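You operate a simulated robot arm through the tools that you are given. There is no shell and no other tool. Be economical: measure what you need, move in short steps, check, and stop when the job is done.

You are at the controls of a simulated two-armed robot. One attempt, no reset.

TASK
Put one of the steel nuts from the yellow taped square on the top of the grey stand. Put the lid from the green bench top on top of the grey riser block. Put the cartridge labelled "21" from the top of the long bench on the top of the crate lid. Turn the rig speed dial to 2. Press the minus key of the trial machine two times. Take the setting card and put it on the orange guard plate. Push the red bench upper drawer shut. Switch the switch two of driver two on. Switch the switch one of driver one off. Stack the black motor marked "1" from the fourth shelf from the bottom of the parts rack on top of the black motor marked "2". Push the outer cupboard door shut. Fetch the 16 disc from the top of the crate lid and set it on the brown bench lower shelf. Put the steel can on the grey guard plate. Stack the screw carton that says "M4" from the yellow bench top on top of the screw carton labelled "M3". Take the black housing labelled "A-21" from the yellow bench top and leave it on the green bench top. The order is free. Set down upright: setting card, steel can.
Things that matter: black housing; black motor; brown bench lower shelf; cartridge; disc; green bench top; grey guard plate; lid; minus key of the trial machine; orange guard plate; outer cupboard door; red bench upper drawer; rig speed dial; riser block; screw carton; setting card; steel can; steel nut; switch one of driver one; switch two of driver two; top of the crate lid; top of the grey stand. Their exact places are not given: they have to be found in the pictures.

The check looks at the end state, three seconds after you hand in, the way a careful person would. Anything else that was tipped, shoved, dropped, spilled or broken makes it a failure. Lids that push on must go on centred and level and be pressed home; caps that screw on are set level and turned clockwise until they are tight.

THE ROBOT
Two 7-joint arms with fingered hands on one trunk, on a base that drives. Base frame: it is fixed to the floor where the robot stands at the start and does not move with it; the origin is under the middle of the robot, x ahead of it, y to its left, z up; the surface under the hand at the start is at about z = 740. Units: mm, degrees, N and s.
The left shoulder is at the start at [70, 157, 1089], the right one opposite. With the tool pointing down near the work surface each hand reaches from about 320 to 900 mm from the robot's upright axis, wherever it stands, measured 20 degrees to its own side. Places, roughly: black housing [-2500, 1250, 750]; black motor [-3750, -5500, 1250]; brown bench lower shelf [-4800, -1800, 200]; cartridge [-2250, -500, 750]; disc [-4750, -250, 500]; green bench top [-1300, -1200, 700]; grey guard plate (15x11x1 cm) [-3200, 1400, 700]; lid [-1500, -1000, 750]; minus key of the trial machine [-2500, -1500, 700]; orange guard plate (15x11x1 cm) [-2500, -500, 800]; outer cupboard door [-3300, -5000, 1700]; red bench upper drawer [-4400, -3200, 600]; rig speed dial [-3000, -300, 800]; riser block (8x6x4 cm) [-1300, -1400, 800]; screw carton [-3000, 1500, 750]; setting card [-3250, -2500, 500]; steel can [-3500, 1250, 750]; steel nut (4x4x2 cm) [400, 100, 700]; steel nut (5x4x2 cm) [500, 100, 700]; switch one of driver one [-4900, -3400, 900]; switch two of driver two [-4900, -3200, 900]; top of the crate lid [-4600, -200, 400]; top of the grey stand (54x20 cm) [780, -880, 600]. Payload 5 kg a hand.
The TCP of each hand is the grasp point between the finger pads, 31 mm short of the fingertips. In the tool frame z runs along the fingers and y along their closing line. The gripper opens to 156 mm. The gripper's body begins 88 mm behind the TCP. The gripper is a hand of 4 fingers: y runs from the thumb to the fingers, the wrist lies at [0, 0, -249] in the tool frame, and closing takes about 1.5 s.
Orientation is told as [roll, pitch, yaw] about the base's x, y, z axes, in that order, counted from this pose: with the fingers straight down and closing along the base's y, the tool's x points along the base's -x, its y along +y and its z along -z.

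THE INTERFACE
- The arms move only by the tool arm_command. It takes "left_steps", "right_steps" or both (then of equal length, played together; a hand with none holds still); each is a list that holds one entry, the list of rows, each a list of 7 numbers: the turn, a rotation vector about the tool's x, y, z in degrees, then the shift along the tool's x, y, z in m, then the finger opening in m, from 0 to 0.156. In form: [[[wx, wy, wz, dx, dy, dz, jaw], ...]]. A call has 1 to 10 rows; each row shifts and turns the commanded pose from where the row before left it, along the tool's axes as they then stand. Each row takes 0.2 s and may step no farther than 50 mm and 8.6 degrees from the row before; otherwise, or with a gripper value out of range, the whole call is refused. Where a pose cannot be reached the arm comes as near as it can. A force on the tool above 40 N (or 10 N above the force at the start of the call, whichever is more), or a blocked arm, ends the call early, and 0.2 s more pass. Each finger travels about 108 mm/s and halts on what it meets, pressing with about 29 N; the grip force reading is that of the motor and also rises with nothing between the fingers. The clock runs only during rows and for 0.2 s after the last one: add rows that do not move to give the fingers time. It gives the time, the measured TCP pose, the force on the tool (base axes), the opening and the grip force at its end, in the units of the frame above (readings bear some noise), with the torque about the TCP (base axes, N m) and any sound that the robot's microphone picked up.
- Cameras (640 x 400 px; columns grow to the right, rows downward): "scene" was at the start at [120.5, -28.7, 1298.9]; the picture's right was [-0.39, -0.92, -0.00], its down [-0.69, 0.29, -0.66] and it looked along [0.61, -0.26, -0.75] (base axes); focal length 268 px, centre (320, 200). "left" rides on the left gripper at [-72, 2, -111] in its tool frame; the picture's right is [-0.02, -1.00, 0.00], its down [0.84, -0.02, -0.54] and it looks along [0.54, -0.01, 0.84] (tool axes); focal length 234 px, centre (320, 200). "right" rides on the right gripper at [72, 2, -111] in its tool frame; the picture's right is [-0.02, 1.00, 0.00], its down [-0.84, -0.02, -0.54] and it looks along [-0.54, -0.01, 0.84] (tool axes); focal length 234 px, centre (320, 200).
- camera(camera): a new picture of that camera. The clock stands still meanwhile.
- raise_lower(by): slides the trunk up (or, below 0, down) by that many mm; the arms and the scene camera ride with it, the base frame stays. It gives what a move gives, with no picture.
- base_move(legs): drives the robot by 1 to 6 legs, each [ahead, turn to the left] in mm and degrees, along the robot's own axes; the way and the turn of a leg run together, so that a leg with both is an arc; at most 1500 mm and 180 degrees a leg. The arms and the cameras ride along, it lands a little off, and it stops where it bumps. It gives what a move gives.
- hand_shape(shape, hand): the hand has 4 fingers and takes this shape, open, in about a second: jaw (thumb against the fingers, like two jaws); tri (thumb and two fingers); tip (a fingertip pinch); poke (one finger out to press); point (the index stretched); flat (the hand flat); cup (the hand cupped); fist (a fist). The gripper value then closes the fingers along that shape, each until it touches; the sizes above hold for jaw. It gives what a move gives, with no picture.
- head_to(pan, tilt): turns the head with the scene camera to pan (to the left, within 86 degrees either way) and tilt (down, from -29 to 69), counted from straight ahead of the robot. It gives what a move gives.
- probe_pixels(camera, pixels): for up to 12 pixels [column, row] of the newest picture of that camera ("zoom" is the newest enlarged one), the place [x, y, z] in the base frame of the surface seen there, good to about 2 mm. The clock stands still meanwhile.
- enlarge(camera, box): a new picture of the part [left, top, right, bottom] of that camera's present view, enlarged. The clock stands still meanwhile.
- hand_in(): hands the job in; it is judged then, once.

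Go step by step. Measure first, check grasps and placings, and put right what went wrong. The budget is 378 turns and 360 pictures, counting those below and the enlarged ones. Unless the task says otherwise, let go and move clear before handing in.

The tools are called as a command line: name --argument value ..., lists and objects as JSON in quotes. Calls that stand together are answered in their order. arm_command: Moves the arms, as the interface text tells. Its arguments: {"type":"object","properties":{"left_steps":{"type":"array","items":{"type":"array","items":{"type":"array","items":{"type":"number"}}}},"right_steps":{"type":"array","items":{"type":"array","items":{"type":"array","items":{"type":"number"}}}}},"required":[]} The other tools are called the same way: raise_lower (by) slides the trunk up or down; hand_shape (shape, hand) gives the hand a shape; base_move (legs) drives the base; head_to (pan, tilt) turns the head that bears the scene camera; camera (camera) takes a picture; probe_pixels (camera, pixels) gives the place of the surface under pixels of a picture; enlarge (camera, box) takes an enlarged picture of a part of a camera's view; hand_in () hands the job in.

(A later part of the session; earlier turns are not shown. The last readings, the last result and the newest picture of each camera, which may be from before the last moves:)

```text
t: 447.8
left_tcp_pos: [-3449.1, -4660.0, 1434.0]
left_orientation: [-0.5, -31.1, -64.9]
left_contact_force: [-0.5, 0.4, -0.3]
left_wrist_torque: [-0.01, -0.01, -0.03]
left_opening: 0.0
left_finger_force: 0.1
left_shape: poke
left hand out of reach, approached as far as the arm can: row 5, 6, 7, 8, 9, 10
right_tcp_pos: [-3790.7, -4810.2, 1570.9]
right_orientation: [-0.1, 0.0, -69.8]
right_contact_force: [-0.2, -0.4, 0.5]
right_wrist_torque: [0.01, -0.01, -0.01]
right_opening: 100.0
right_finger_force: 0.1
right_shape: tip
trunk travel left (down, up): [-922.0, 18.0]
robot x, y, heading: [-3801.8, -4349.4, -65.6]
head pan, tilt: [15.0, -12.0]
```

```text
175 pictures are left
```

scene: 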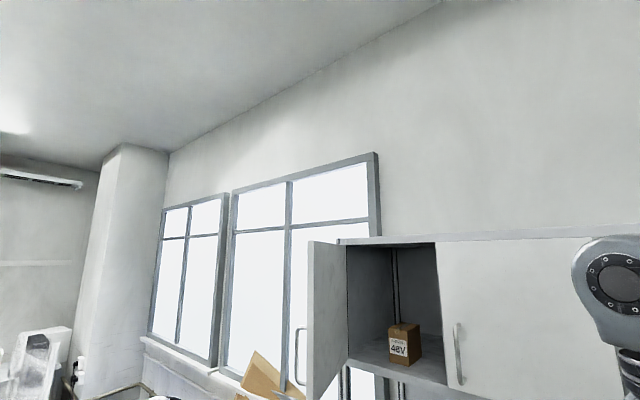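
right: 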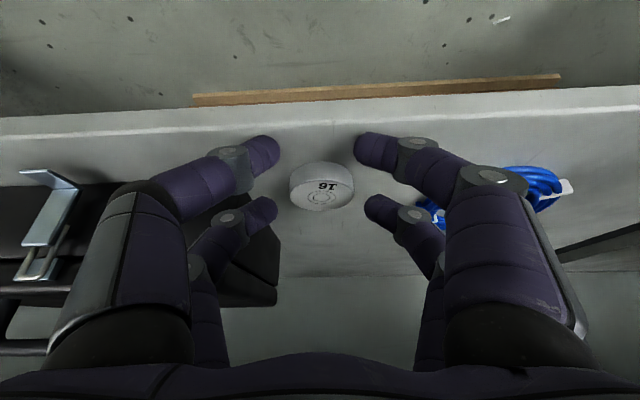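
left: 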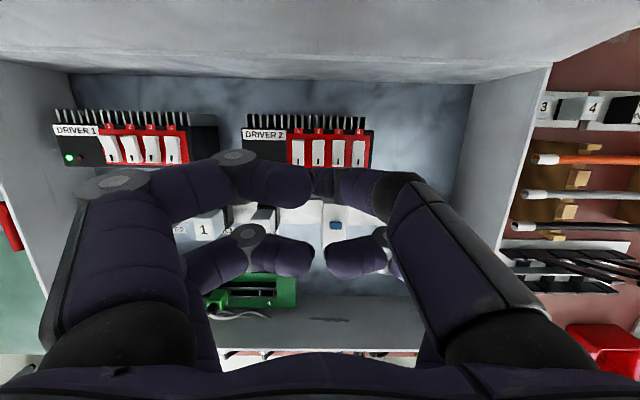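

The wrist needs more distance first. I move the hand forward, left and up, then keep pitching.

arm_command --left_steps '[[[0, 0, 0, -0.0397, 0.0103, -0.0187, 0], [0, 0, 0, -0.0397, 0.0103, -0.0187, 0], [0, 0, 0, -0.0397, 0.0103, -0.0187, 0], [0, 0, 0, -0.0397, 0.0103, -0.0187, 0], [0, 0, 0, -0.0397, 0.0103, -0.0187, 0], [0, 0, 0, -0.0397, 0.0103, -0.0187, 0], [0, 0, 0, -0.0397, 0.0103, -0.0187, 0], [0, -8.5, 0, 0, 0, 0, 0], [0, -8.5, 0, 0, 0, 0, 0], [0, -8.5, 0, 0, 0, 0, 0]]]'

camera --camera "scene"

```text
t: 450.0
left_tcp_pos: [-3309.0, -4780.6, 1689.7]
left_orientation: [-0.8, -56.7, -64.5]
left_contact_force: [1.1, -0.1, 0.5]
left_wrist_torque: [-0.02, 0.02, 0.02]
left_opening: 0.2
left_finger_force: 0.0
left_shape: poke
right_tcp_pos: [-3792.0, -4810.4, 1572.1]
right_orientation: [-0.1, 0.0, -69.7]
right_contact_force: [0.6, 0.6, -0.5]
right_wrist_torque: [0.02, 0.04, 0.0]
right_opening: 99.9
right_finger_force: 0.1
right_shape: tip
trunk travel left (down, up): [-922.0, 18.0]
robot x, y, heading: [-3800.0, -4353.5, -65.7]
head pan, tilt: [15.0, -12.0]
```

```text
174 pictures are left
```

scene: 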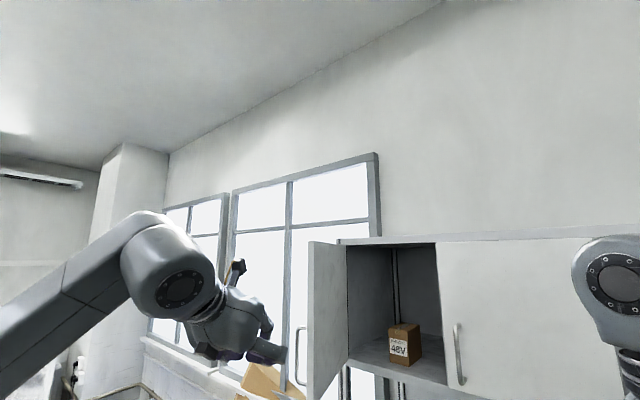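

I finish pitching, rise to z≈1770 (above the door handle), then move forward past the door edge on its outer side.

arm_command --left_steps '[[[0, -8.4, 0, 0, 0, 0, 0], [0, -8.4, 0, 0, 0, 0, 0], [0, -8.4, 0, 0, 0, 0, 0], [0, 0, 0, -0.04, 0, 0, 0], [0, 0, 0, -0.04, 0, 0, 0], [0, 0, 0, 0, 0, 0.045, 0], [0, 0, 0, 0, 0, 0.045, 0], [0, 0, 0, 0, 0, 0.045, 0]]]'

camera --camera "scene"

```text
t: 451.8
left_tcp_pos: [-3245.8, -4918.8, 1747.2]
left_orientation: [-2.1, -81.7, -63.0]
left_contact_force: [0.5, -0.9, -0.6]
left_wrist_torque: [0.01, -0.02, 0.0]
left_opening: 0.2
left_finger_force: 0.1
left_shape: poke
right_tcp_pos: [-3790.4, -4814.7, 1569.2]
right_orientation: [-0.1, 0.2, -69.8]
right_contact_force: [0.0, -0.3, 0.7]
right_wrist_torque: [0.0, 0.03, -0.02]
right_opening: 100.1
right_finger_force: 0.1
right_shape: tip
trunk travel left (down, up): [-922.0, 18.0]
robot x, y, heading: [-3796.1, -4353.2, -65.8]
head pan, tilt: [15.0, -12.0]
```

```text
173 pictures are left
```

scene: 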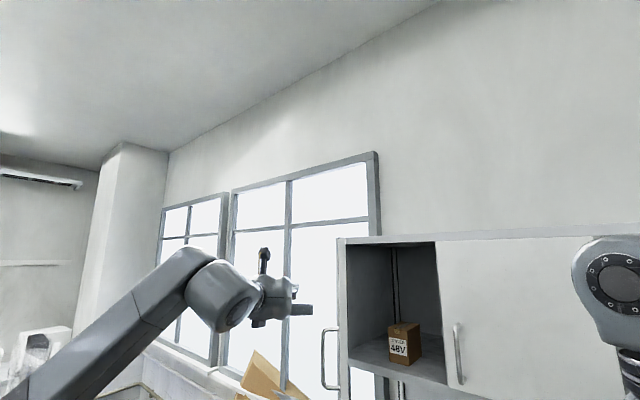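

The door has already moved closing-wise. I sweep the hand right and forward along the closing arc.

arm_command --left_steps '[[[0, 0, 0, 0, -0.04, 0, 0], [0, 0, 0, 0, -0.04, 0, 0], [0, 0, 0, 0, -0.04, 0, 0], [0, 0, 0, 0, -0.035, 0.008, 0], [0, 0, 0, 0, -0.035, 0.01, 0]]]'

camera --camera "scene"

```text
t: 453.0
left_tcp_pos: [-3413.7, -5014.7, 1748.2]
left_orientation: [-1.7, -81.8, -63.2]
left_contact_force: [-0.8, -0.1, -0.1]
left_wrist_torque: [-0.02, -0.02, 0.02]
left_opening: 0.0
left_finger_force: 0.2
left_shape: poke
right_tcp_pos: [-3794.1, -4813.1, 1570.8]
right_orientation: [0.0, 0.1, -69.8]
right_contact_force: [-0.3, -0.8, 0.0]
right_wrist_torque: [0.03, 0.0, -0.02]
right_opening: 100.1
right_finger_force: 0.0
right_shape: tip
trunk travel left (down, up): [-922.0, 18.0]
robot x, y, heading: [-3798.2, -4351.8, -65.4]
head pan, tilt: [15.0, -12.0]
```

```text
172 pictures are left
```

scene: 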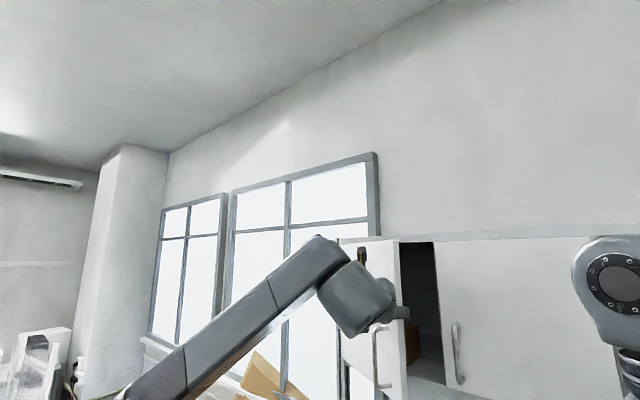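

arm_command --left_steps '[[[0, 0, 0, 0, -0.035, 0.02, 0], [0, 0, 0, 0, -0.035, 0.025, 0], [0, 0, 0, 0, -0.03, 0.03, 0], [0, 0, 0, 0, -0.01, 0.03, 0], [0, 0, 0, 0, 0, 0.02, 0]]]'

camera --camera "scene"

```text
t: 454.1
left_tcp_pos: [-3466.7, -5137.4, 1741.7]
left_orientation: [-4.9, -82.1, -60.4]
left_contact_force: [-3.4, 18.4, 0.4]
left_wrist_torque: [0.0, -0.02, 0.14]
left_opening: 0.0
left_finger_force: 0.2
left_shape: poke
right_tcp_pos: [-3789.9, -4798.6, 1574.1]
right_orientation: [-0.3, -0.3, -69.7]
right_contact_force: [0.4, 0.3, 0.7]
right_wrist_torque: [-0.06, 0.03, 0.0]
right_opening: 100.1
right_finger_force: 0.0
right_shape: tip
trunk travel left (down, up): [-922.0, 18.0]
robot x, y, heading: [-3800.2, -4350.6, -65.3]
head pan, tilt: [15.0, -12.0]
stopped in row 5 (left hand): the force on the tool passed its limit at 42 N (the readings are from after the stop); the commanded pose is now the measured one
```

```text
171 pictures are left
```

scene: 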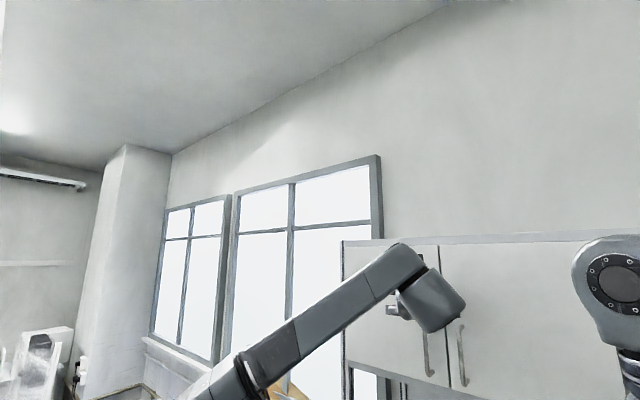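

The door looks shut (42 N). I pull back and verify.

arm_command --left_steps '[[[0, 0, 0, 0, 0, -0.04, 0], [0, 0, 0, 0, 0, -0.045, 0], [0, 0, 0, 0, 0, -0.045, 0], [0, 0, 0, 0, 0.03, -0.035, 0], [0, 0, 0, 0, 0.03, -0.035, 0], [0, 0, 0, 0, 0.03, -0.035, 0]]]'

camera --camera "scene"

probe_pixels --camera "scene" --pixels '[[350, 300], [390, 300], [430, 300], [450, 300], [480, 300], [430, 260], [350, 260], [425, 370]]'

```text
t: 455.4
left_tcp_pos: [-3481.2, -4897.5, 1770.7]
left_orientation: [-3.8, -81.7, -61.5]
left_contact_force: [0.6, 0.9, 0.0]
left_wrist_torque: [-0.01, 0.02, -0.05]
left_opening: 0.2
left_finger_force: 0.1
left_shape: poke
right_tcp_pos: [-3790.2, -4806.0, 1573.5]
right_orientation: [-0.2, -0.1, -69.8]
right_contact_force: [-0.2, 0.3, 0.4]
right_wrist_torque: [-0.07, 0.03, 0.0]
right_opening: 99.9
right_finger_force: 0.2
right_shape: tip
trunk travel left (down, up): [-922.0, 18.0]
robot x, y, heading: [-3796.4, -4355.0, -65.5]
head pan, tilt: [15.0, -12.0]
```

```text
170 pictures are left
```

scene: 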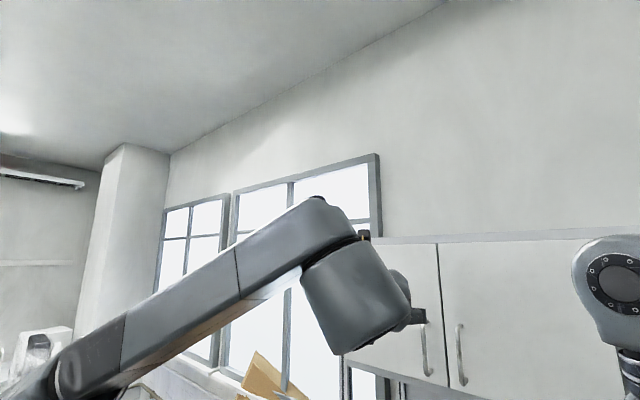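

```text
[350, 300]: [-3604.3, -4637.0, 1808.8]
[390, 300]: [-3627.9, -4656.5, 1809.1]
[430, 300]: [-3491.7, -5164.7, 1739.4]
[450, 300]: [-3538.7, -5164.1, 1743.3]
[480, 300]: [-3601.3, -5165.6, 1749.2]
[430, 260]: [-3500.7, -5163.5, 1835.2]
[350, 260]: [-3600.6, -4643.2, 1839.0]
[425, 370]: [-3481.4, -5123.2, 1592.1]
```

The door is flush (y -5164.5). Now the motors: I turn to face the rack, lower the trunk a bit and look at the fourth shelf.

base_move --legs '[[0, -25]]'

raise_lower --by -150

head_to --pan 0 --tilt 18

camera --camera "scene"

```text
t: 457.1
left_tcp_pos: [-3747.9, -4987.7, 1767.5]
left_orientation: [-3.3, -81.6, -87.5]
left_contact_force: [0.3, -0.5, -0.6]
left_wrist_torque: [0.04, 0.02, -0.03]
left_opening: 0.0
left_finger_force: 0.1
left_shape: poke
right_tcp_pos: [-3988.7, -4771.7, 1571.0]
right_orientation: [-0.2, 0.1, -95.2]
right_contact_force: [0.3, -0.6, 0.0]
right_wrist_torque: [0.01, 0.01, 0.02]
right_opening: 99.8
right_finger_force: 0.1
right_shape: tip
trunk travel left (down, up): [-922.0, 18.0]
robot x, y, heading: [-3802.2, -4344.5, -91.1]
head pan, tilt: [15.0, -12.0]
```

```text
t: 458.9
left_tcp_pos: [-3750.3, -4987.0, 1617.8]
left_orientation: [-2.8, -81.7, -87.9]
left_contact_force: [0.5, 0.9, -0.6]
left_wrist_torque: [-0.01, 0.02, 0.02]
left_opening: 0.0
left_finger_force: 0.1
left_shape: poke
right_tcp_pos: [-3989.8, -4770.3, 1421.1]
right_orientation: [-0.1, 0.0, -95.2]
right_contact_force: [0.6, 1.0, 0.6]
right_wrist_torque: [0.03, -0.04, -0.02]
right_opening: 99.9
right_finger_force: 0.0
right_shape: tip
trunk travel left (down, up): [-772.0, 168.0]
robot x, y, heading: [-3799.1, -4353.3, -91.1]
head pan, tilt: [15.0, -12.0]
```

```text
t: 459.8
left_tcp_pos: [-3751.0, -4987.5, 1617.2]
left_orientation: [-2.7, -81.6, -87.9]
left_contact_force: [0.2, -0.4, 0.3]
left_wrist_torque: [-0.02, 0.0, 0.05]
left_opening: 0.0
left_finger_force: 0.1
left_shape: poke
right_tcp_pos: [-3990.0, -4770.7, 1421.5]
right_orientation: [0.0, 0.1, -95.2]
right_contact_force: [-0.1, 0.0, -0.1]
right_wrist_torque: [-0.04, 0.0, -0.04]
right_opening: 100.0
right_finger_force: 0.1
right_shape: tip
trunk travel left (down, up): [-772.0, 168.0]
robot x, y, heading: [-3800.6, -4352.8, -91.0]
head pan, tilt: [0.0, 18.0]
```

```text
169 pictures are left
```

scene: 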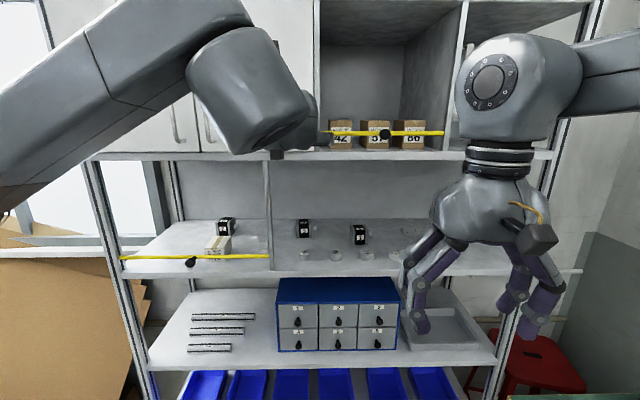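

enlarge --camera "scene" --box '[190, 195, 410, 285]'

probe_pixels --camera "scene" --pixels '[[303, 232], [303, 222], [358, 237], [358, 227], [225, 227], [217, 245], [336, 254], [366, 254], [310, 270], [240, 160]]'

enlarge --camera "scene" --box '[285, 205, 385, 270]'

```text
2.91 times, centred on (300, 240) of scene
```

zoom: 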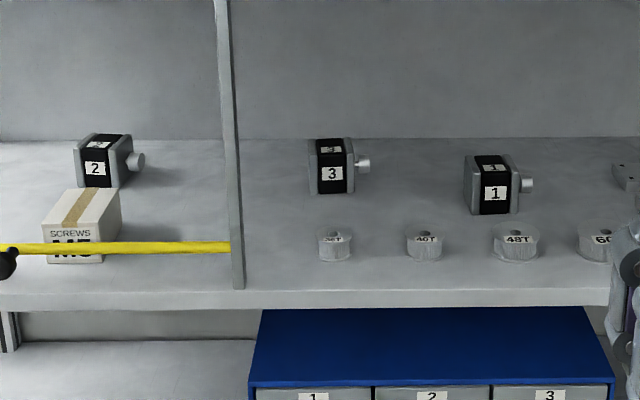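

```text
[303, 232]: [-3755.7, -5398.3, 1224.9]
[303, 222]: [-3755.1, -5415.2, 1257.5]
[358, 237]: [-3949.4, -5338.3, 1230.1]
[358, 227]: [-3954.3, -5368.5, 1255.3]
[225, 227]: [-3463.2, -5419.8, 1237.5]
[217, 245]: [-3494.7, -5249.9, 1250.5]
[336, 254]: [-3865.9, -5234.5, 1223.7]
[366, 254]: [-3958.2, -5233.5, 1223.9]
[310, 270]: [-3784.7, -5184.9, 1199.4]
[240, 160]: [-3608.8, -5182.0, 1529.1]
```

```text
6.15 times, centred on (335, 238) of scene
```

zoom: 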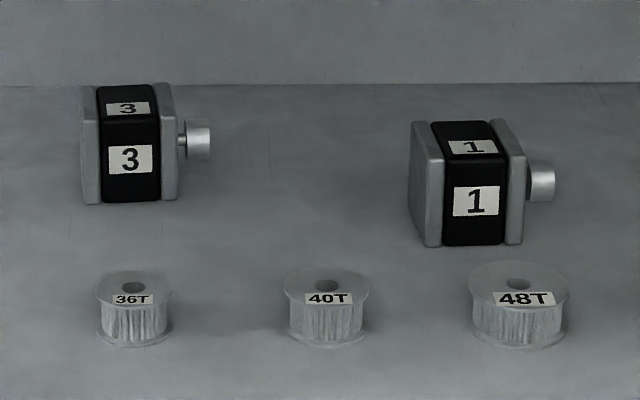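

Motor 1 sits in the right bay, motor 2 in the left bay behind the M5 carton and a yellow bar. I measure motor 1 and motor 2 exactly.

probe_pixels --camera "zoom" --pixels '[[434, 200], [515, 215], [475, 235], [470, 128], [472, 148], [540, 180], [418, 150], [420, 128], [505, 125], [525, 165], [475, 122], [432, 242]]'

enlarge --camera "scene" --box '[195, 205, 275, 275]'

probe_pixels --camera "zoom" --pixels '[[190, 100], [250, 90], [235, 140], [290, 130], [200, 190], [150, 260], [230, 200], [100, 320], [400, 300], [220, 65], [270, 75], [185, 140]]'

```text
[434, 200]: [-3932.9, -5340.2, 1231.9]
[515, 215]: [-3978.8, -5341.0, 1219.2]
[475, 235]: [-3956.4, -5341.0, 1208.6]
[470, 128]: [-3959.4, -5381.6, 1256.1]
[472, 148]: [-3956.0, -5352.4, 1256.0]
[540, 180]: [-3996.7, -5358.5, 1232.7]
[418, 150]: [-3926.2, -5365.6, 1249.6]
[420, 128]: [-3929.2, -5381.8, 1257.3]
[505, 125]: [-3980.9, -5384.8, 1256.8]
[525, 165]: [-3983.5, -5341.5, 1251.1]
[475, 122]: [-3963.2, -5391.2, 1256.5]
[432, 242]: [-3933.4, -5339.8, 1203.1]
```

```text
5.71 times, centred on (235, 240) of scene
```

zoom: 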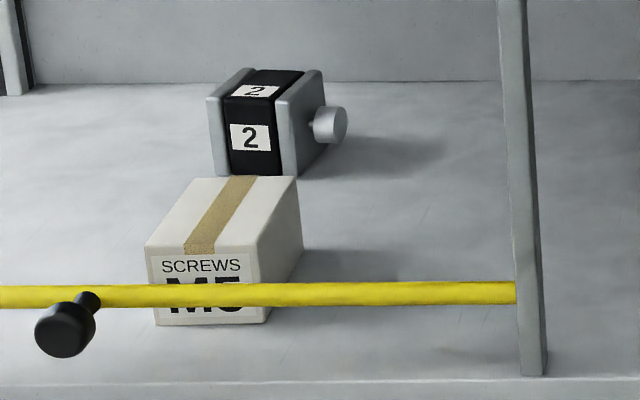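

```text
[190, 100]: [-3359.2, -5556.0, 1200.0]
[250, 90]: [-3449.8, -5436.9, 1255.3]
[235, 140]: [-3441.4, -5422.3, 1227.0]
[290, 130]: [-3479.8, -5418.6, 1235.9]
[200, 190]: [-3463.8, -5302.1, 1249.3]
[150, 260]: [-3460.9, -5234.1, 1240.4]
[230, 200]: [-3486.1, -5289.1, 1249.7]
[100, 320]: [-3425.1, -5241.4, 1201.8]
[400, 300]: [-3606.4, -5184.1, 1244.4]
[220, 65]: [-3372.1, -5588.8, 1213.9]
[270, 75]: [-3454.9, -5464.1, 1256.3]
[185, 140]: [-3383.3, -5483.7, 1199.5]
```

Motor 1 centre (-3955,-5368), top 1256; motor 2 centre ≈(-3456,-5448), top 1256. I retract the left hand, pitch it to 45°, and reposition the robot in front of motor 1.

hand_shape --hand "left" --shape "jaw"

arm_command --left_steps '[[[0, 0, 0, 0, 0, -0.045, 0.12], [0, 0, 0, 0, 0, -0.045, 0.12], [0, 7.4, 0, 0, 0, -0.045, 0.12], [0, 7.4, 0, 0, 0, -0.04, 0.12], [0, 7.4, 0, 0, 0, -0.04, 0.12], [0, 7.4, 0, 0.03, 0, 0, 0.12], [0, 7.4, 0, 0.03, 0, 0, 0.12], [0, 0, 0, 0.04, 0, 0.02, 0.12], [0, 0, 0, 0.04, 0, 0.02, 0.12]]]'

```text
t: 460.7
left_tcp_pos: [-3750.5, -4986.9, 1617.6]
left_orientation: [-2.8, -81.6, -87.8]
left_contact_force: [0.2, 0.0, -0.6]
left_wrist_torque: [0.03, 0.0, -0.01]
left_opening: 156.1
left_finger_force: 0.0
left_shape: jaw
right_tcp_pos: [-3989.6, -4771.2, 1420.2]
right_orientation: [0.0, 0.1, -95.2]
right_contact_force: [0.7, -0.1, 0.0]
right_wrist_torque: [0.0, 0.01, 0.0]
right_opening: 100.0
right_finger_force: 0.0
right_shape: tip
trunk travel left (down, up): [-772.0, 168.0]
robot x, y, heading: [-3798.8, -4351.2, -90.8]
head pan, tilt: [0.0, 18.0]
```

```text
t: 462.7
left_tcp_pos: [-3747.5, -4715.7, 1529.5]
left_orientation: [-0.7, -44.6, -90.0]
left_contact_force: [0.1, 0.7, 0.3]
left_wrist_torque: [-0.03, 0.02, 0.04]
left_opening: 120.4
left_finger_force: 0.0
left_shape: jaw
right_tcp_pos: [-3989.6, -4771.4, 1420.9]
right_orientation: [-0.1, 0.2, -95.1]
right_contact_force: [0.0, 0.0, -0.4]
right_wrist_torque: [-0.02, -0.01, 0.0]
right_opening: 100.0
right_finger_force: 0.1
right_shape: tip
trunk travel left (down, up): [-772.0, 168.0]
robot x, y, heading: [-3795.7, -4350.1, -90.8]
head pan, tilt: [0.0, 18.0]
```

base_move --legs '[[0, -33.5], [360, 0], [0, 34.3]]'

camera --camera "scene"

```text
t: 466.4
left_tcp_pos: [-4130.7, -4944.1, 1531.0]
left_orientation: [-0.2, -44.7, -123.0]
left_contact_force: [0.2, -0.7, 0.2]
left_wrist_torque: [-0.01, 0.0, -0.01]
left_opening: 120.1
left_finger_force: 0.0
left_shape: jaw
right_tcp_pos: [-4364.0, -4859.5, 1420.7]
right_orientation: [0.2, -0.1, -127.6]
right_contact_force: [1.1, -0.5, 0.1]
right_wrist_torque: [0.02, 0.02, 0.01]
right_opening: 99.9
right_finger_force: 0.1
right_shape: tip
trunk travel left (down, up): [-772.0, 168.0]
robot x, y, heading: [-3972.6, -4617.6, -123.7]
head pan, tilt: [0.0, 18.0]
stopped in leg 2: the robot was blocked; the commanded pose is now the measured one
```

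```text
165 pictures are left
```

scene: 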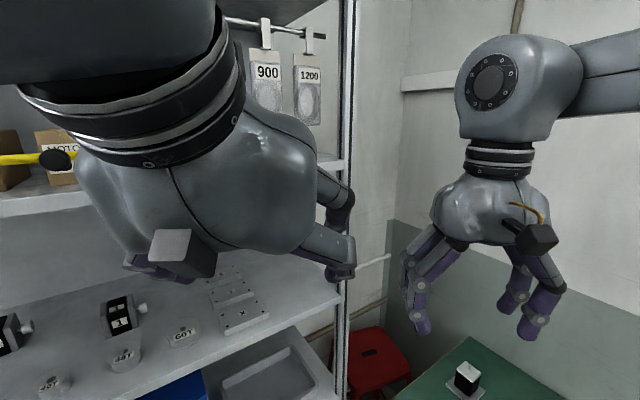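

Blocked just short, but the position is usable. I turn back to face the rack.

base_move --legs '[[0, 33.7]]'

head_to --pan -40 --tilt 50

camera --camera "scene"

camera --camera "left"

```text
t: 468.4
left_tcp_pos: [-3922.3, -4982.2, 1529.8]
left_orientation: [-0.5, -44.4, -89.6]
left_contact_force: [-0.2, 0.2, -0.8]
left_wrist_torque: [0.01, -0.02, 0.01]
left_opening: 120.4
left_finger_force: 0.1
left_shape: jaw
right_tcp_pos: [-4162.6, -5037.5, 1421.0]
right_orientation: [-0.1, 0.2, -94.4]
right_contact_force: [-0.5, 0.4, 0.0]
right_wrist_torque: [-0.03, -0.04, 0.02]
right_opening: 100.1
right_finger_force: 0.1
right_shape: tip
trunk travel left (down, up): [-772.0, 168.0]
robot x, y, heading: [-3978.5, -4615.9, -90.1]
head pan, tilt: [0.0, 18.0]
```

```text
t: 469.5
left_tcp_pos: [-3920.2, -4982.4, 1528.7]
left_orientation: [-0.5, -44.5, -89.6]
left_contact_force: [-0.1, -0.2, 0.1]
left_wrist_torque: [0.0, 0.0, 0.03]
left_opening: 120.2
left_finger_force: 0.0
left_shape: jaw
right_tcp_pos: [-4162.0, -5039.9, 1420.0]
right_orientation: [0.0, 0.2, -94.4]
right_contact_force: [-0.1, 0.2, 0.6]
right_wrist_torque: [0.01, 0.06, -0.02]
right_opening: 100.1
right_finger_force: 0.1
right_shape: tip
trunk travel left (down, up): [-772.0, 168.0]
robot x, y, heading: [-3977.6, -4616.0, -90.1]
head pan, tilt: [-40.0, 50.0]
```

```text
164 pictures are left
```

scene: 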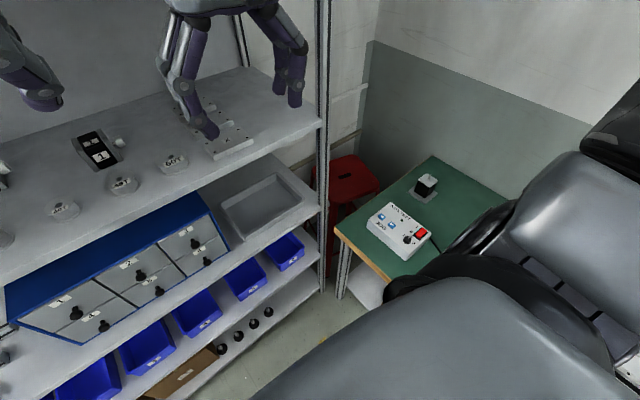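

```text
163 pictures are left
```

left: 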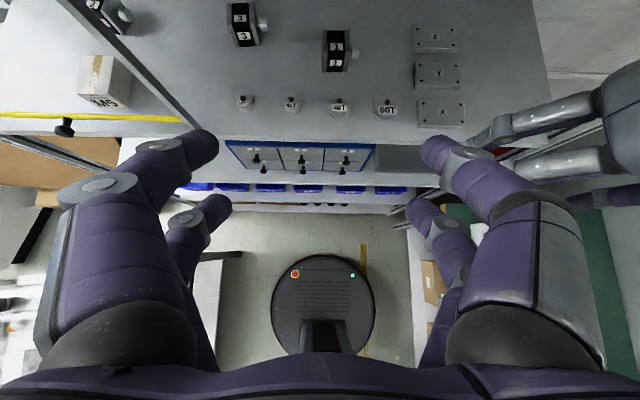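

Clear. I bring the left hand to a pre-grasp point in front of and above motor 1, along the 45° approach line.

arm_command --left_steps '[[[0, 0, 0, -0.0081, -0.0044, 0.0415, 0.12], [0, 0, 0, -0.0081, -0.0044, 0.0415, 0.12], [0, 0, 0, -0.0081, -0.0044, 0.0415, 0.12], [0, 0, 0, -0.0081, -0.0044, 0.0415, 0.12], [0, 0, 0, -0.0081, -0.0044, 0.0415, 0.12], [0, 0, 0, -0.0081, -0.0044, 0.0415, 0.12], [0, 0, 0, -0.0081, -0.0044, 0.0415, 0.12], [0, 0, 0, -0.0081, -0.0044, 0.0415, 0.12], [0, 0, 0, 0, 0, 0, 0.12]]]'

camera --camera "left"

head_to --pan 10 --tilt 15

camera --camera "scene"

```text
t: 471.0
left_tcp_pos: [-3949.7, -5201.8, 1378.7]
left_orientation: [-0.6, -44.8, -89.8]
left_contact_force: [0.5, 0.5, -0.4]
left_wrist_torque: [0.01, 0.02, -0.04]
left_opening: 120.2
left_finger_force: 0.0
left_shape: jaw
right_tcp_pos: [-4162.5, -5037.6, 1420.7]
right_orientation: [-0.1, 0.2, -94.5]
right_contact_force: [-0.5, 0.4, 0.4]
right_wrist_torque: [0.0, 0.04, -0.03]
right_opening: 100.0
right_finger_force: 0.1
right_shape: tip
trunk travel left (down, up): [-772.0, 168.0]
robot x, y, heading: [-3975.1, -4618.2, -89.9]
head pan, tilt: [-40.0, 50.0]
stopped in row 7 (left hand): the force on the tool passed its limit at 107 N (the readings are from after the stop); the commanded pose is now the measured one
```

```text
162 pictures are left
```

left: 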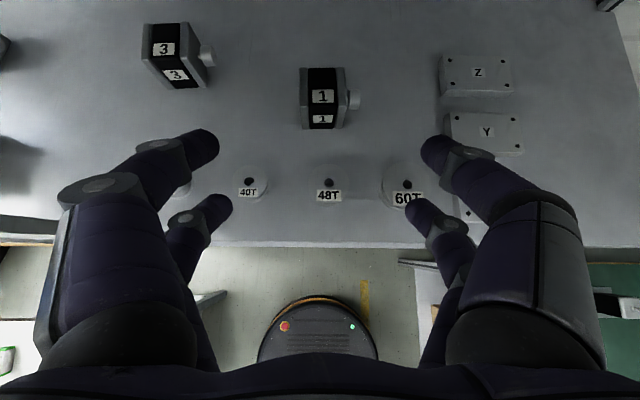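

```text
t: 472.2
left_tcp_pos: [-3951.9, -5204.5, 1378.5]
left_orientation: [-0.6, -44.8, -89.8]
left_contact_force: [-0.4, 5.3, 0.5]
left_wrist_torque: [-0.67, 0.06, -0.02]
left_opening: 120.4
left_finger_force: 0.1
left_shape: jaw
right_tcp_pos: [-4162.9, -5037.9, 1421.0]
right_orientation: [-0.2, 0.1, -94.5]
right_contact_force: [0.3, 1.2, 0.1]
right_wrist_torque: [0.0, 0.01, -0.02]
right_opening: 100.0
right_finger_force: 0.0
right_shape: tip
trunk travel left (down, up): [-772.0, 168.0]
robot x, y, heading: [-3976.4, -4616.8, -90.3]
head pan, tilt: [10.0, 15.0]
```

```text
161 pictures are left
```

scene: 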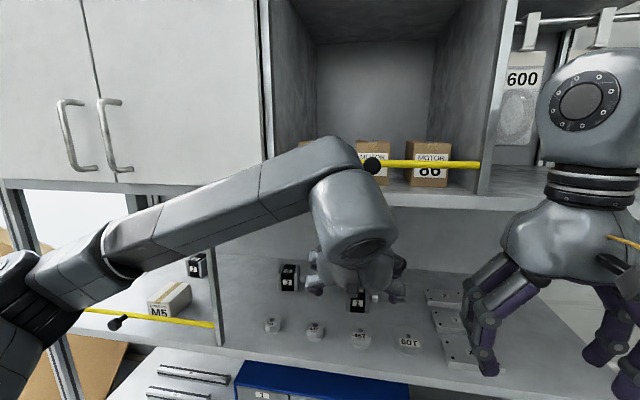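

Probably the hand camera touched the upper shelf edge. I back off down and away, then come in lower.

arm_command --left_steps '[[[0, 0, 0, 0.0385, 0, -0.001, 0.12], [0, 0, 0, 0.0385, 0, -0.001, 0.12], [0, 0, 0, 0.0385, 0, -0.001, 0.12]]]'

camera --camera "scene"

camera --camera "left"

```text
t: 473.0
left_tcp_pos: [-3950.1, -5119.3, 1299.2]
left_orientation: [-0.5, -44.7, -89.8]
left_contact_force: [0.4, -1.2, 0.3]
left_wrist_torque: [0.01, 0.01, -0.01]
left_opening: 120.0
left_finger_force: 0.1
left_shape: jaw
right_tcp_pos: [-4162.7, -5039.4, 1420.1]
right_orientation: [-0.2, 0.3, -94.5]
right_contact_force: [-0.8, -0.4, 0.2]
right_wrist_torque: [-0.02, -0.01, -0.02]
right_opening: 100.0
right_finger_force: 0.0
right_shape: tip
trunk travel left (down, up): [-772.0, 168.0]
robot x, y, heading: [-3974.9, -4618.1, -90.3]
head pan, tilt: [10.0, 15.0]
```

```text
160 pictures are left
```

scene: 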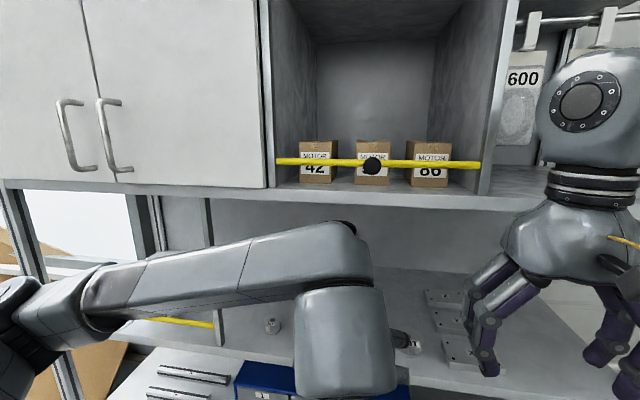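

```text
159 pictures are left
```

left: 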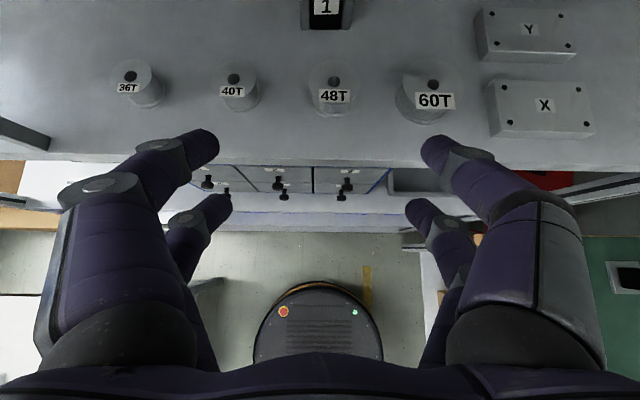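

arm_command --left_steps '[[[0, 0, 0, -0.0285, 0, 0.0315, 0.12], [0, 0, 0, -0.0285, 0, 0.0315, 0.12], [0, 0, 0, -0.0285, 0, 0.0315, 0.12], [0, 0, 0, -0.0285, 0, 0.0315, 0.12], [0, 0, 0, 0, 0, 0, 0.12]]]'

camera --camera "left"

```text
t: 474.2
left_tcp_pos: [-3950.2, -5286.1, 1289.1]
left_orientation: [-0.6, -44.8, -89.9]
left_contact_force: [-0.9, 0.6, 0.3]
left_wrist_torque: [0.03, -0.05, -0.03]
left_opening: 120.2
left_finger_force: 0.0
left_shape: jaw
right_tcp_pos: [-4161.6, -5037.9, 1419.7]
right_orientation: [0.0, 0.1, -94.5]
right_contact_force: [0.2, -0.1, 0.1]
right_wrist_torque: [-0.01, 0.0, 0.0]
right_opening: 100.1
right_finger_force: 0.0
right_shape: tip
trunk travel left (down, up): [-772.0, 168.0]
robot x, y, heading: [-3972.4, -4617.8, -90.1]
head pan, tilt: [10.0, 15.0]
```

```text
158 pictures are left
```

left: 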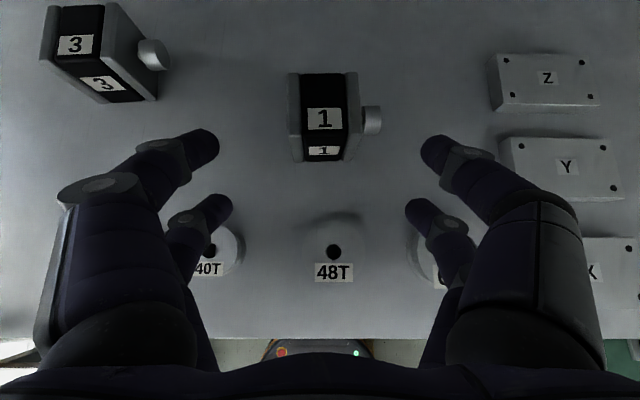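

Motor centred at column 324. I move in along the approach to the grasp pose.

arm_command --left_steps '[[[0, 0, 0, -0.0039, -0.0012, 0.0195, 0.11], [0, 0, 0, -0.0039, -0.0012, 0.0195, 0.1], [0, 0, 0, -0.0039, -0.0012, 0.0195, 0.1], [0, 0, 0, -0.0039, -0.0012, 0.0195, 0.1], [0, 0, 0, 0, 0, 0, 0.1]]]'

camera --camera "left"

```text
t: 475.4
left_tcp_pos: [-3957.6, -5358.4, 1243.9]
left_orientation: [-0.6, -44.4, -89.8]
left_contact_force: [0.1, -0.7, -0.7]
left_wrist_torque: [-0.01, 0.02, 0.02]
left_opening: 100.1
left_finger_force: 0.1
left_shape: jaw
right_tcp_pos: [-4164.1, -5042.2, 1419.1]
right_orientation: [-0.1, 0.3, -94.5]
right_contact_force: [-0.8, 0.0, 0.3]
right_wrist_torque: [0.05, 0.0, -0.01]
right_opening: 99.9
right_finger_force: 0.1
right_shape: tip
trunk travel left (down, up): [-772.0, 168.0]
robot x, y, heading: [-3969.7, -4618.5, -90.2]
head pan, tilt: [10.0, 15.0]
```

```text
157 pictures are left
```

left: 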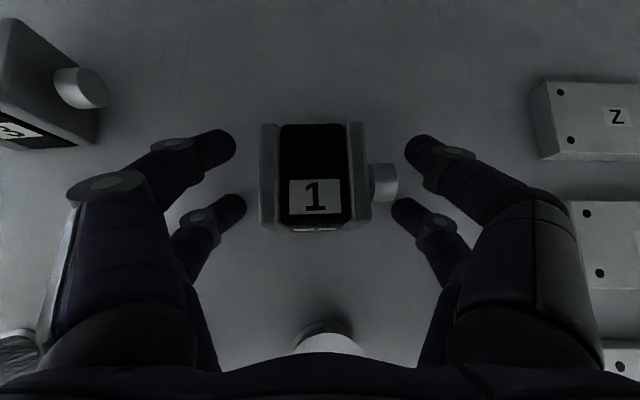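

The finger pairs straddle the shaft. I close.

arm_command --left_steps '[[[0, 0, 0, 0, 0, 0, 0.05], [0, 0, 0, 0, 0, 0, 0.03], [0, 0, 0, 0, 0, 0, 0.03], [0, 0, 0, 0, 0, 0, 0.03], [0, 0, 0, 0, 0, 0, 0.03], [0, 0, 0, 0, 0, 0, 0.03]]]'

camera --camera "left"

```text
t: 476.8
left_tcp_pos: [-3957.3, -5355.4, 1244.7]
left_orientation: [-0.6, -44.6, -89.8]
left_contact_force: [-0.4, 0.9, 0.3]
left_wrist_torque: [-0.07, 0.02, 0.04]
left_opening: 48.7
left_finger_force: 28.6
left_shape: jaw
right_tcp_pos: [-4163.2, -5039.7, 1420.0]
right_orientation: [-0.1, 0.2, -94.5]
right_contact_force: [-0.5, -0.7, 1.0]
right_wrist_torque: [0.0, 0.02, 0.02]
right_opening: 100.3
right_finger_force: 0.1
right_shape: tip
trunk travel left (down, up): [-772.0, 168.0]
robot x, y, heading: [-3975.7, -4616.1, -90.3]
head pan, tilt: [10.0, 15.0]
```

```text
156 pictures are left
```

left: 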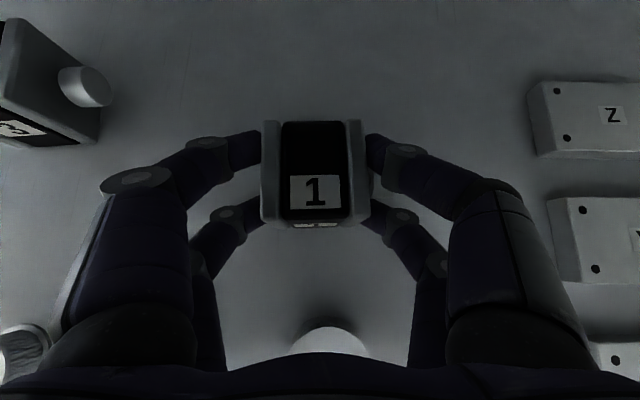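

Gripped. I lift 60 mm and back straight out.

arm_command --left_steps '[[[0, 0, 0, -0.021, 0, -0.0214, 0.03], [0, 0, 0, -0.021, 0, -0.0214, 0.03], [0, 0, 0, 0.0328, 0, -0.0322, 0.03], [0, 0, 0, 0.0328, 0, -0.0322, 0.03], [0, 0, 0, 0.0328, 0, -0.0322, 0.03], [0, 0, 0, 0.0328, 0, -0.0322, 0.03], [0, 0, 0, 0.0328, 0, -0.0322, 0.03], [0, 0, 0, 0.0328, 0, -0.0322, 0.03]]]'

camera --camera "left"

```text
t: 478.0
left_tcp_pos: [-3913.2, -5241.3, 1298.3]
left_orientation: [0.6, -43.1, -82.4]
left_contact_force: [0.1, -2.5, -4.2]
left_wrist_torque: [0.26, 0.07, -0.05]
left_opening: 48.1
left_finger_force: 29.5
left_shape: jaw
right_tcp_pos: [-4166.1, -5046.3, 1380.4]
right_orientation: [0.6, 10.0, -97.1]
right_contact_force: [-1.0, -0.8, 0.8]
right_wrist_torque: [0.07, -0.11, -0.01]
right_opening: 99.8
right_finger_force: 0.0
right_shape: tip
trunk travel left (down, up): [-772.0, 168.0]
robot x, y, heading: [-3976.9, -4621.5, -89.8]
head pan, tilt: [10.0, 15.0]
stopped in row 6 (right hand): the arm was blocked; the commanded pose is now the measured one
```

```text
155 pictures are left
```

left: 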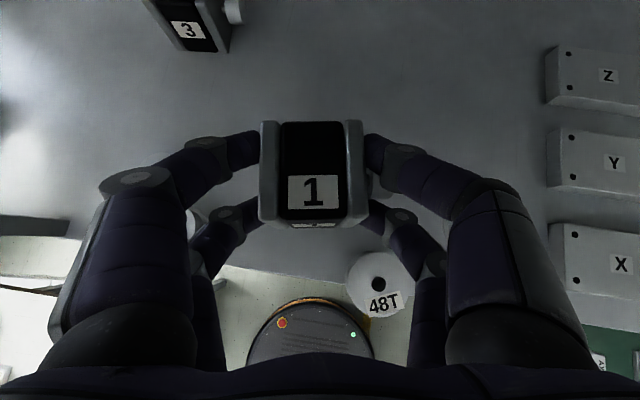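

The right arm was touched by the left while backing out. I look before moving on.

head_to --pan 0 --tilt 25

camera --camera "scene"

camera --camera "right"

```text
t: 478.8
left_tcp_pos: [-3936.1, -5138.6, 1312.0]
left_orientation: [1.2, -46.2, -88.3]
left_contact_force: [-2.5, 0.6, -6.4]
left_wrist_torque: [0.16, -0.09, 0.09]
left_opening: 48.4
left_finger_force: 29.0
left_shape: jaw
right_tcp_pos: [-4163.1, -4944.0, 1422.2]
right_orientation: [0.2, -1.6, -94.6]
right_contact_force: [-0.3, -0.6, 1.3]
right_wrist_torque: [0.05, -0.01, 0.0]
right_opening: 100.1
right_finger_force: 0.1
right_shape: tip
trunk travel left (down, up): [-772.0, 168.0]
robot x, y, heading: [-3974.9, -4615.1, -89.7]
head pan, tilt: [0.0, 25.0]
```

```text
154 pictures are left
```

scene: 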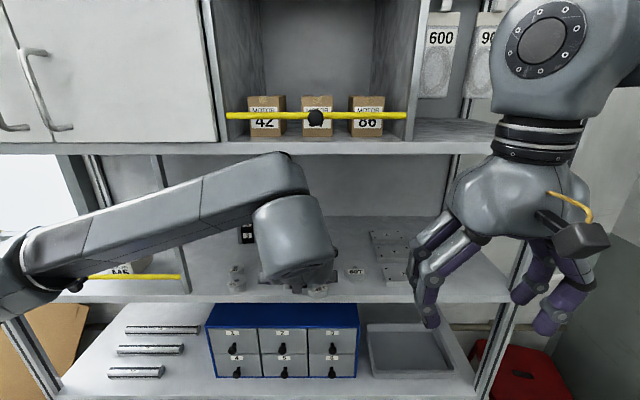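

```text
153 pictures are left
```

right: 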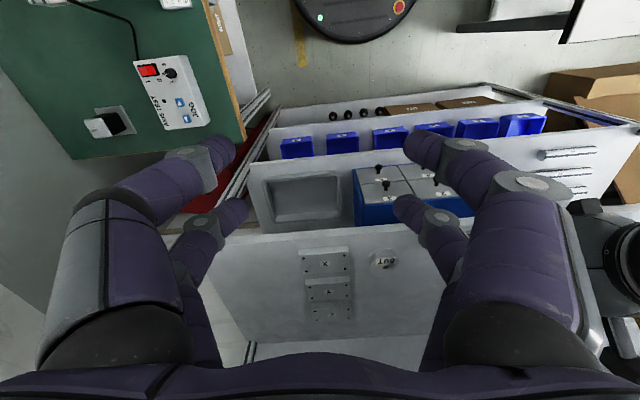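

enlarge --camera "scene" --box '[200, 210, 400, 310]'

camera --camera "left"

probe_pixels --camera "scene" --pixels '[[237, 280], [320, 289], [356, 271], [247, 233], [236, 270]]'

```text
3.20 times, centred on (300, 260) of scene
```

zoom: 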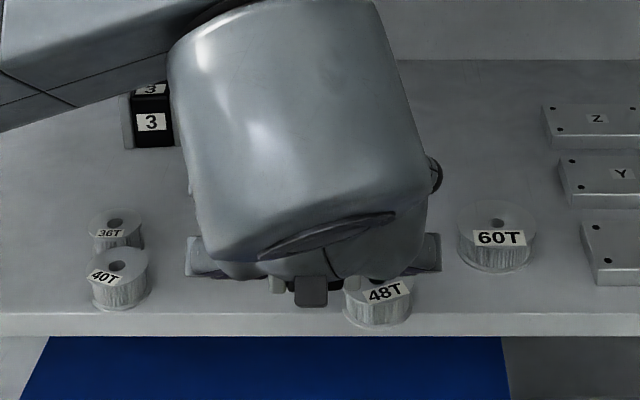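

```text
151 pictures are left
```

left: 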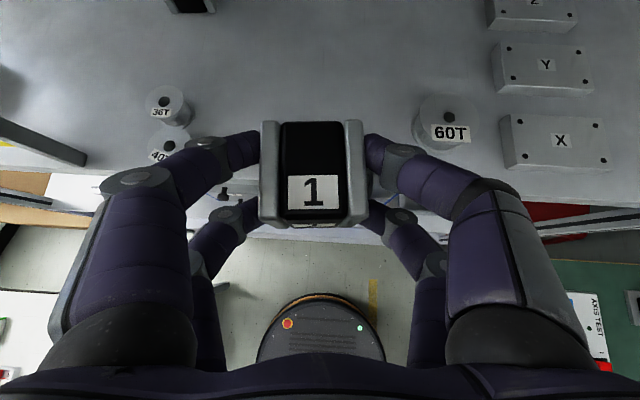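

```text
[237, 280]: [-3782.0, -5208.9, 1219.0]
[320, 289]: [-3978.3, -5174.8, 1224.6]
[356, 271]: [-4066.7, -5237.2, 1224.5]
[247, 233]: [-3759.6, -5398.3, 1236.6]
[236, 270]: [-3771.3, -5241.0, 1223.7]
```

Two pulleys (40T, 48T) got shoved while my arm was caught; I'll put them back later. First I back the base away and look at everything on the shelf.

base_move --legs '[[-250, 0]]'

head_to --pan 10 --tilt 18

camera --camera "scene"

```text
t: 479.9
left_tcp_pos: [-3911.7, -4901.2, 1358.6]
left_orientation: [-0.1, -55.2, -84.0]
left_contact_force: [2.1, -0.2, -5.6]
left_wrist_torque: [0.18, -0.09, 0.09]
left_opening: 48.6
left_finger_force: 28.5
left_shape: jaw
right_tcp_pos: [-4160.4, -4698.7, 1384.2]
right_orientation: [-0.3, 2.7, -94.8]
right_contact_force: [1.1, -3.0, 2.5]
right_wrist_torque: [0.32, 0.08, 0.08]
right_opening: 100.0
right_finger_force: 0.1
right_shape: tip
trunk travel left (down, up): [-772.0, 168.0]
robot x, y, heading: [-3981.5, -4546.5, -90.0]
head pan, tilt: [0.0, 25.0]
stopped in leg 1: the robot was blocked; the commanded pose is now the measured one
```

```text
t: 480.6
left_tcp_pos: [-3922.8, -5013.4, 1325.4]
left_orientation: [-2.6, -50.3, -83.5]
left_contact_force: [-0.7, 0.1, -6.5]
left_wrist_torque: [0.12, 0.01, 0.02]
left_opening: 48.3
left_finger_force: 29.3
left_shape: jaw
right_tcp_pos: [-4163.6, -4811.0, 1364.1]
right_orientation: [-1.1, 9.8, -95.3]
right_contact_force: [-0.1, 0.3, 1.1]
right_wrist_torque: [-0.01, -0.07, -0.03]
right_opening: 100.1
right_finger_force: 0.0
right_shape: tip
trunk travel left (down, up): [-772.0, 168.0]
robot x, y, heading: [-3977.4, -4547.1, -90.0]
head pan, tilt: [10.0, 18.0]
```

```text
150 pictures are left
```

scene: 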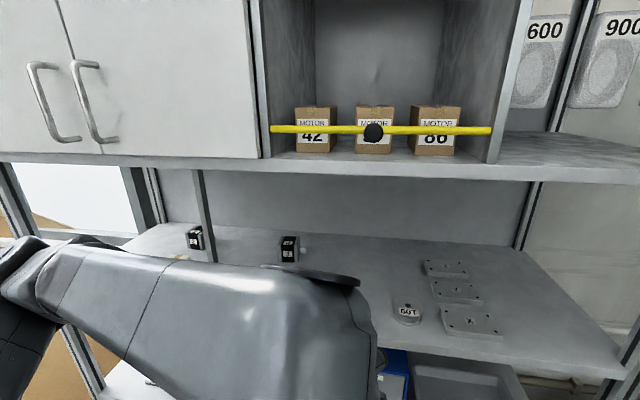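

The robot is being held by something. I look to the left along the left arm.

head_to --pan 60 --tilt 35

camera --camera "scene"

camera --camera "left"

head_to --pan -60 --tilt 35

camera --camera "scene"

```text
t: 481.8
left_tcp_pos: [-3914.1, -4958.6, 1338.8]
left_orientation: [-0.1, -52.7, -83.8]
left_contact_force: [-2.0, 1.3, -6.0]
left_wrist_torque: [0.07, 0.03, 0.05]
left_opening: 48.4
left_finger_force: 28.8
left_shape: jaw
right_tcp_pos: [-4163.6, -4757.3, 1373.6]
right_orientation: [-0.5, 5.6, -95.0]
right_contact_force: [-0.5, 0.2, 1.2]
right_wrist_torque: [-0.03, 0.02, 0.0]
right_opening: 99.9
right_finger_force: 0.0
right_shape: tip
trunk travel left (down, up): [-772.0, 168.0]
robot x, y, heading: [-3978.4, -4546.2, -89.6]
head pan, tilt: [60.0, 35.0]
```

```text
149 pictures are left
```

scene: 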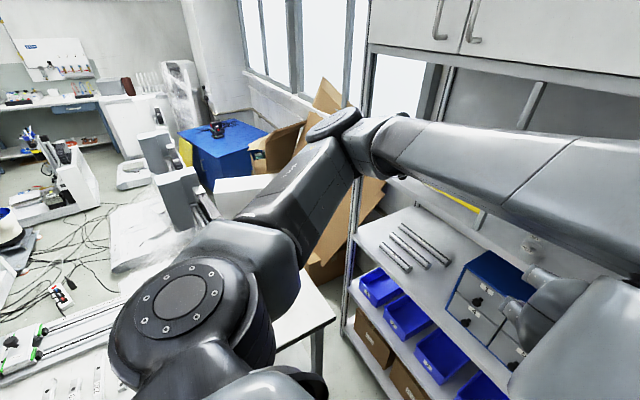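

```text
148 pictures are left
```

left: 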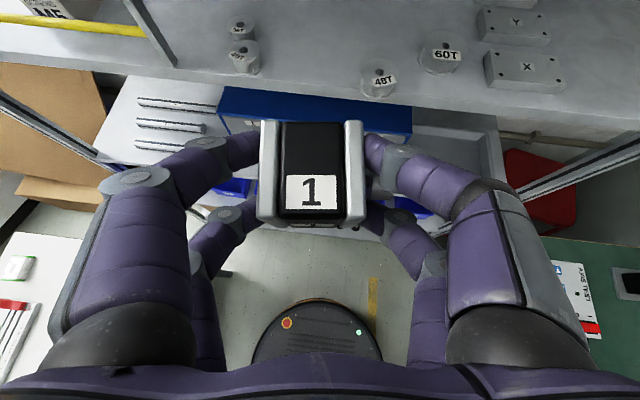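

```text
t: 483.8
left_tcp_pos: [-3913.5, -4975.3, 1333.5]
left_orientation: [-0.2, -51.9, -83.7]
left_contact_force: [-0.1, 0.5, -6.6]
left_wrist_torque: [0.09, 0.03, -0.02]
left_opening: 48.3
left_finger_force: 28.8
left_shape: jaw
right_tcp_pos: [-4164.5, -4773.7, 1370.4]
right_orientation: [-0.7, 6.5, -95.2]
right_contact_force: [1.3, -0.4, 1.0]
right_wrist_torque: [-0.01, -0.06, -0.02]
right_opening: 99.8
right_finger_force: 0.1
right_shape: tip
trunk travel left (down, up): [-772.0, 168.0]
robot x, y, heading: [-3977.0, -4545.1, -89.9]
head pan, tilt: [-60.0, 35.0]
```

```text
147 pictures are left
```

scene: 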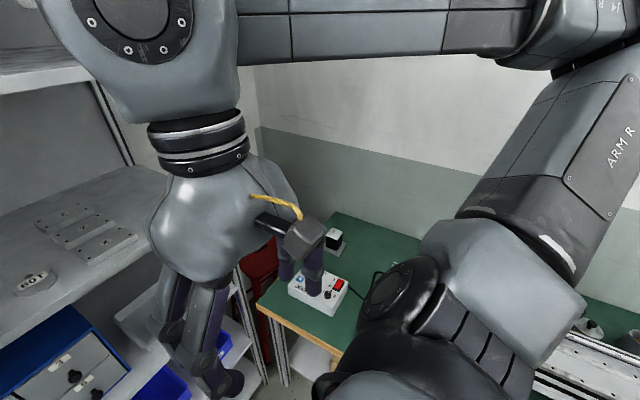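

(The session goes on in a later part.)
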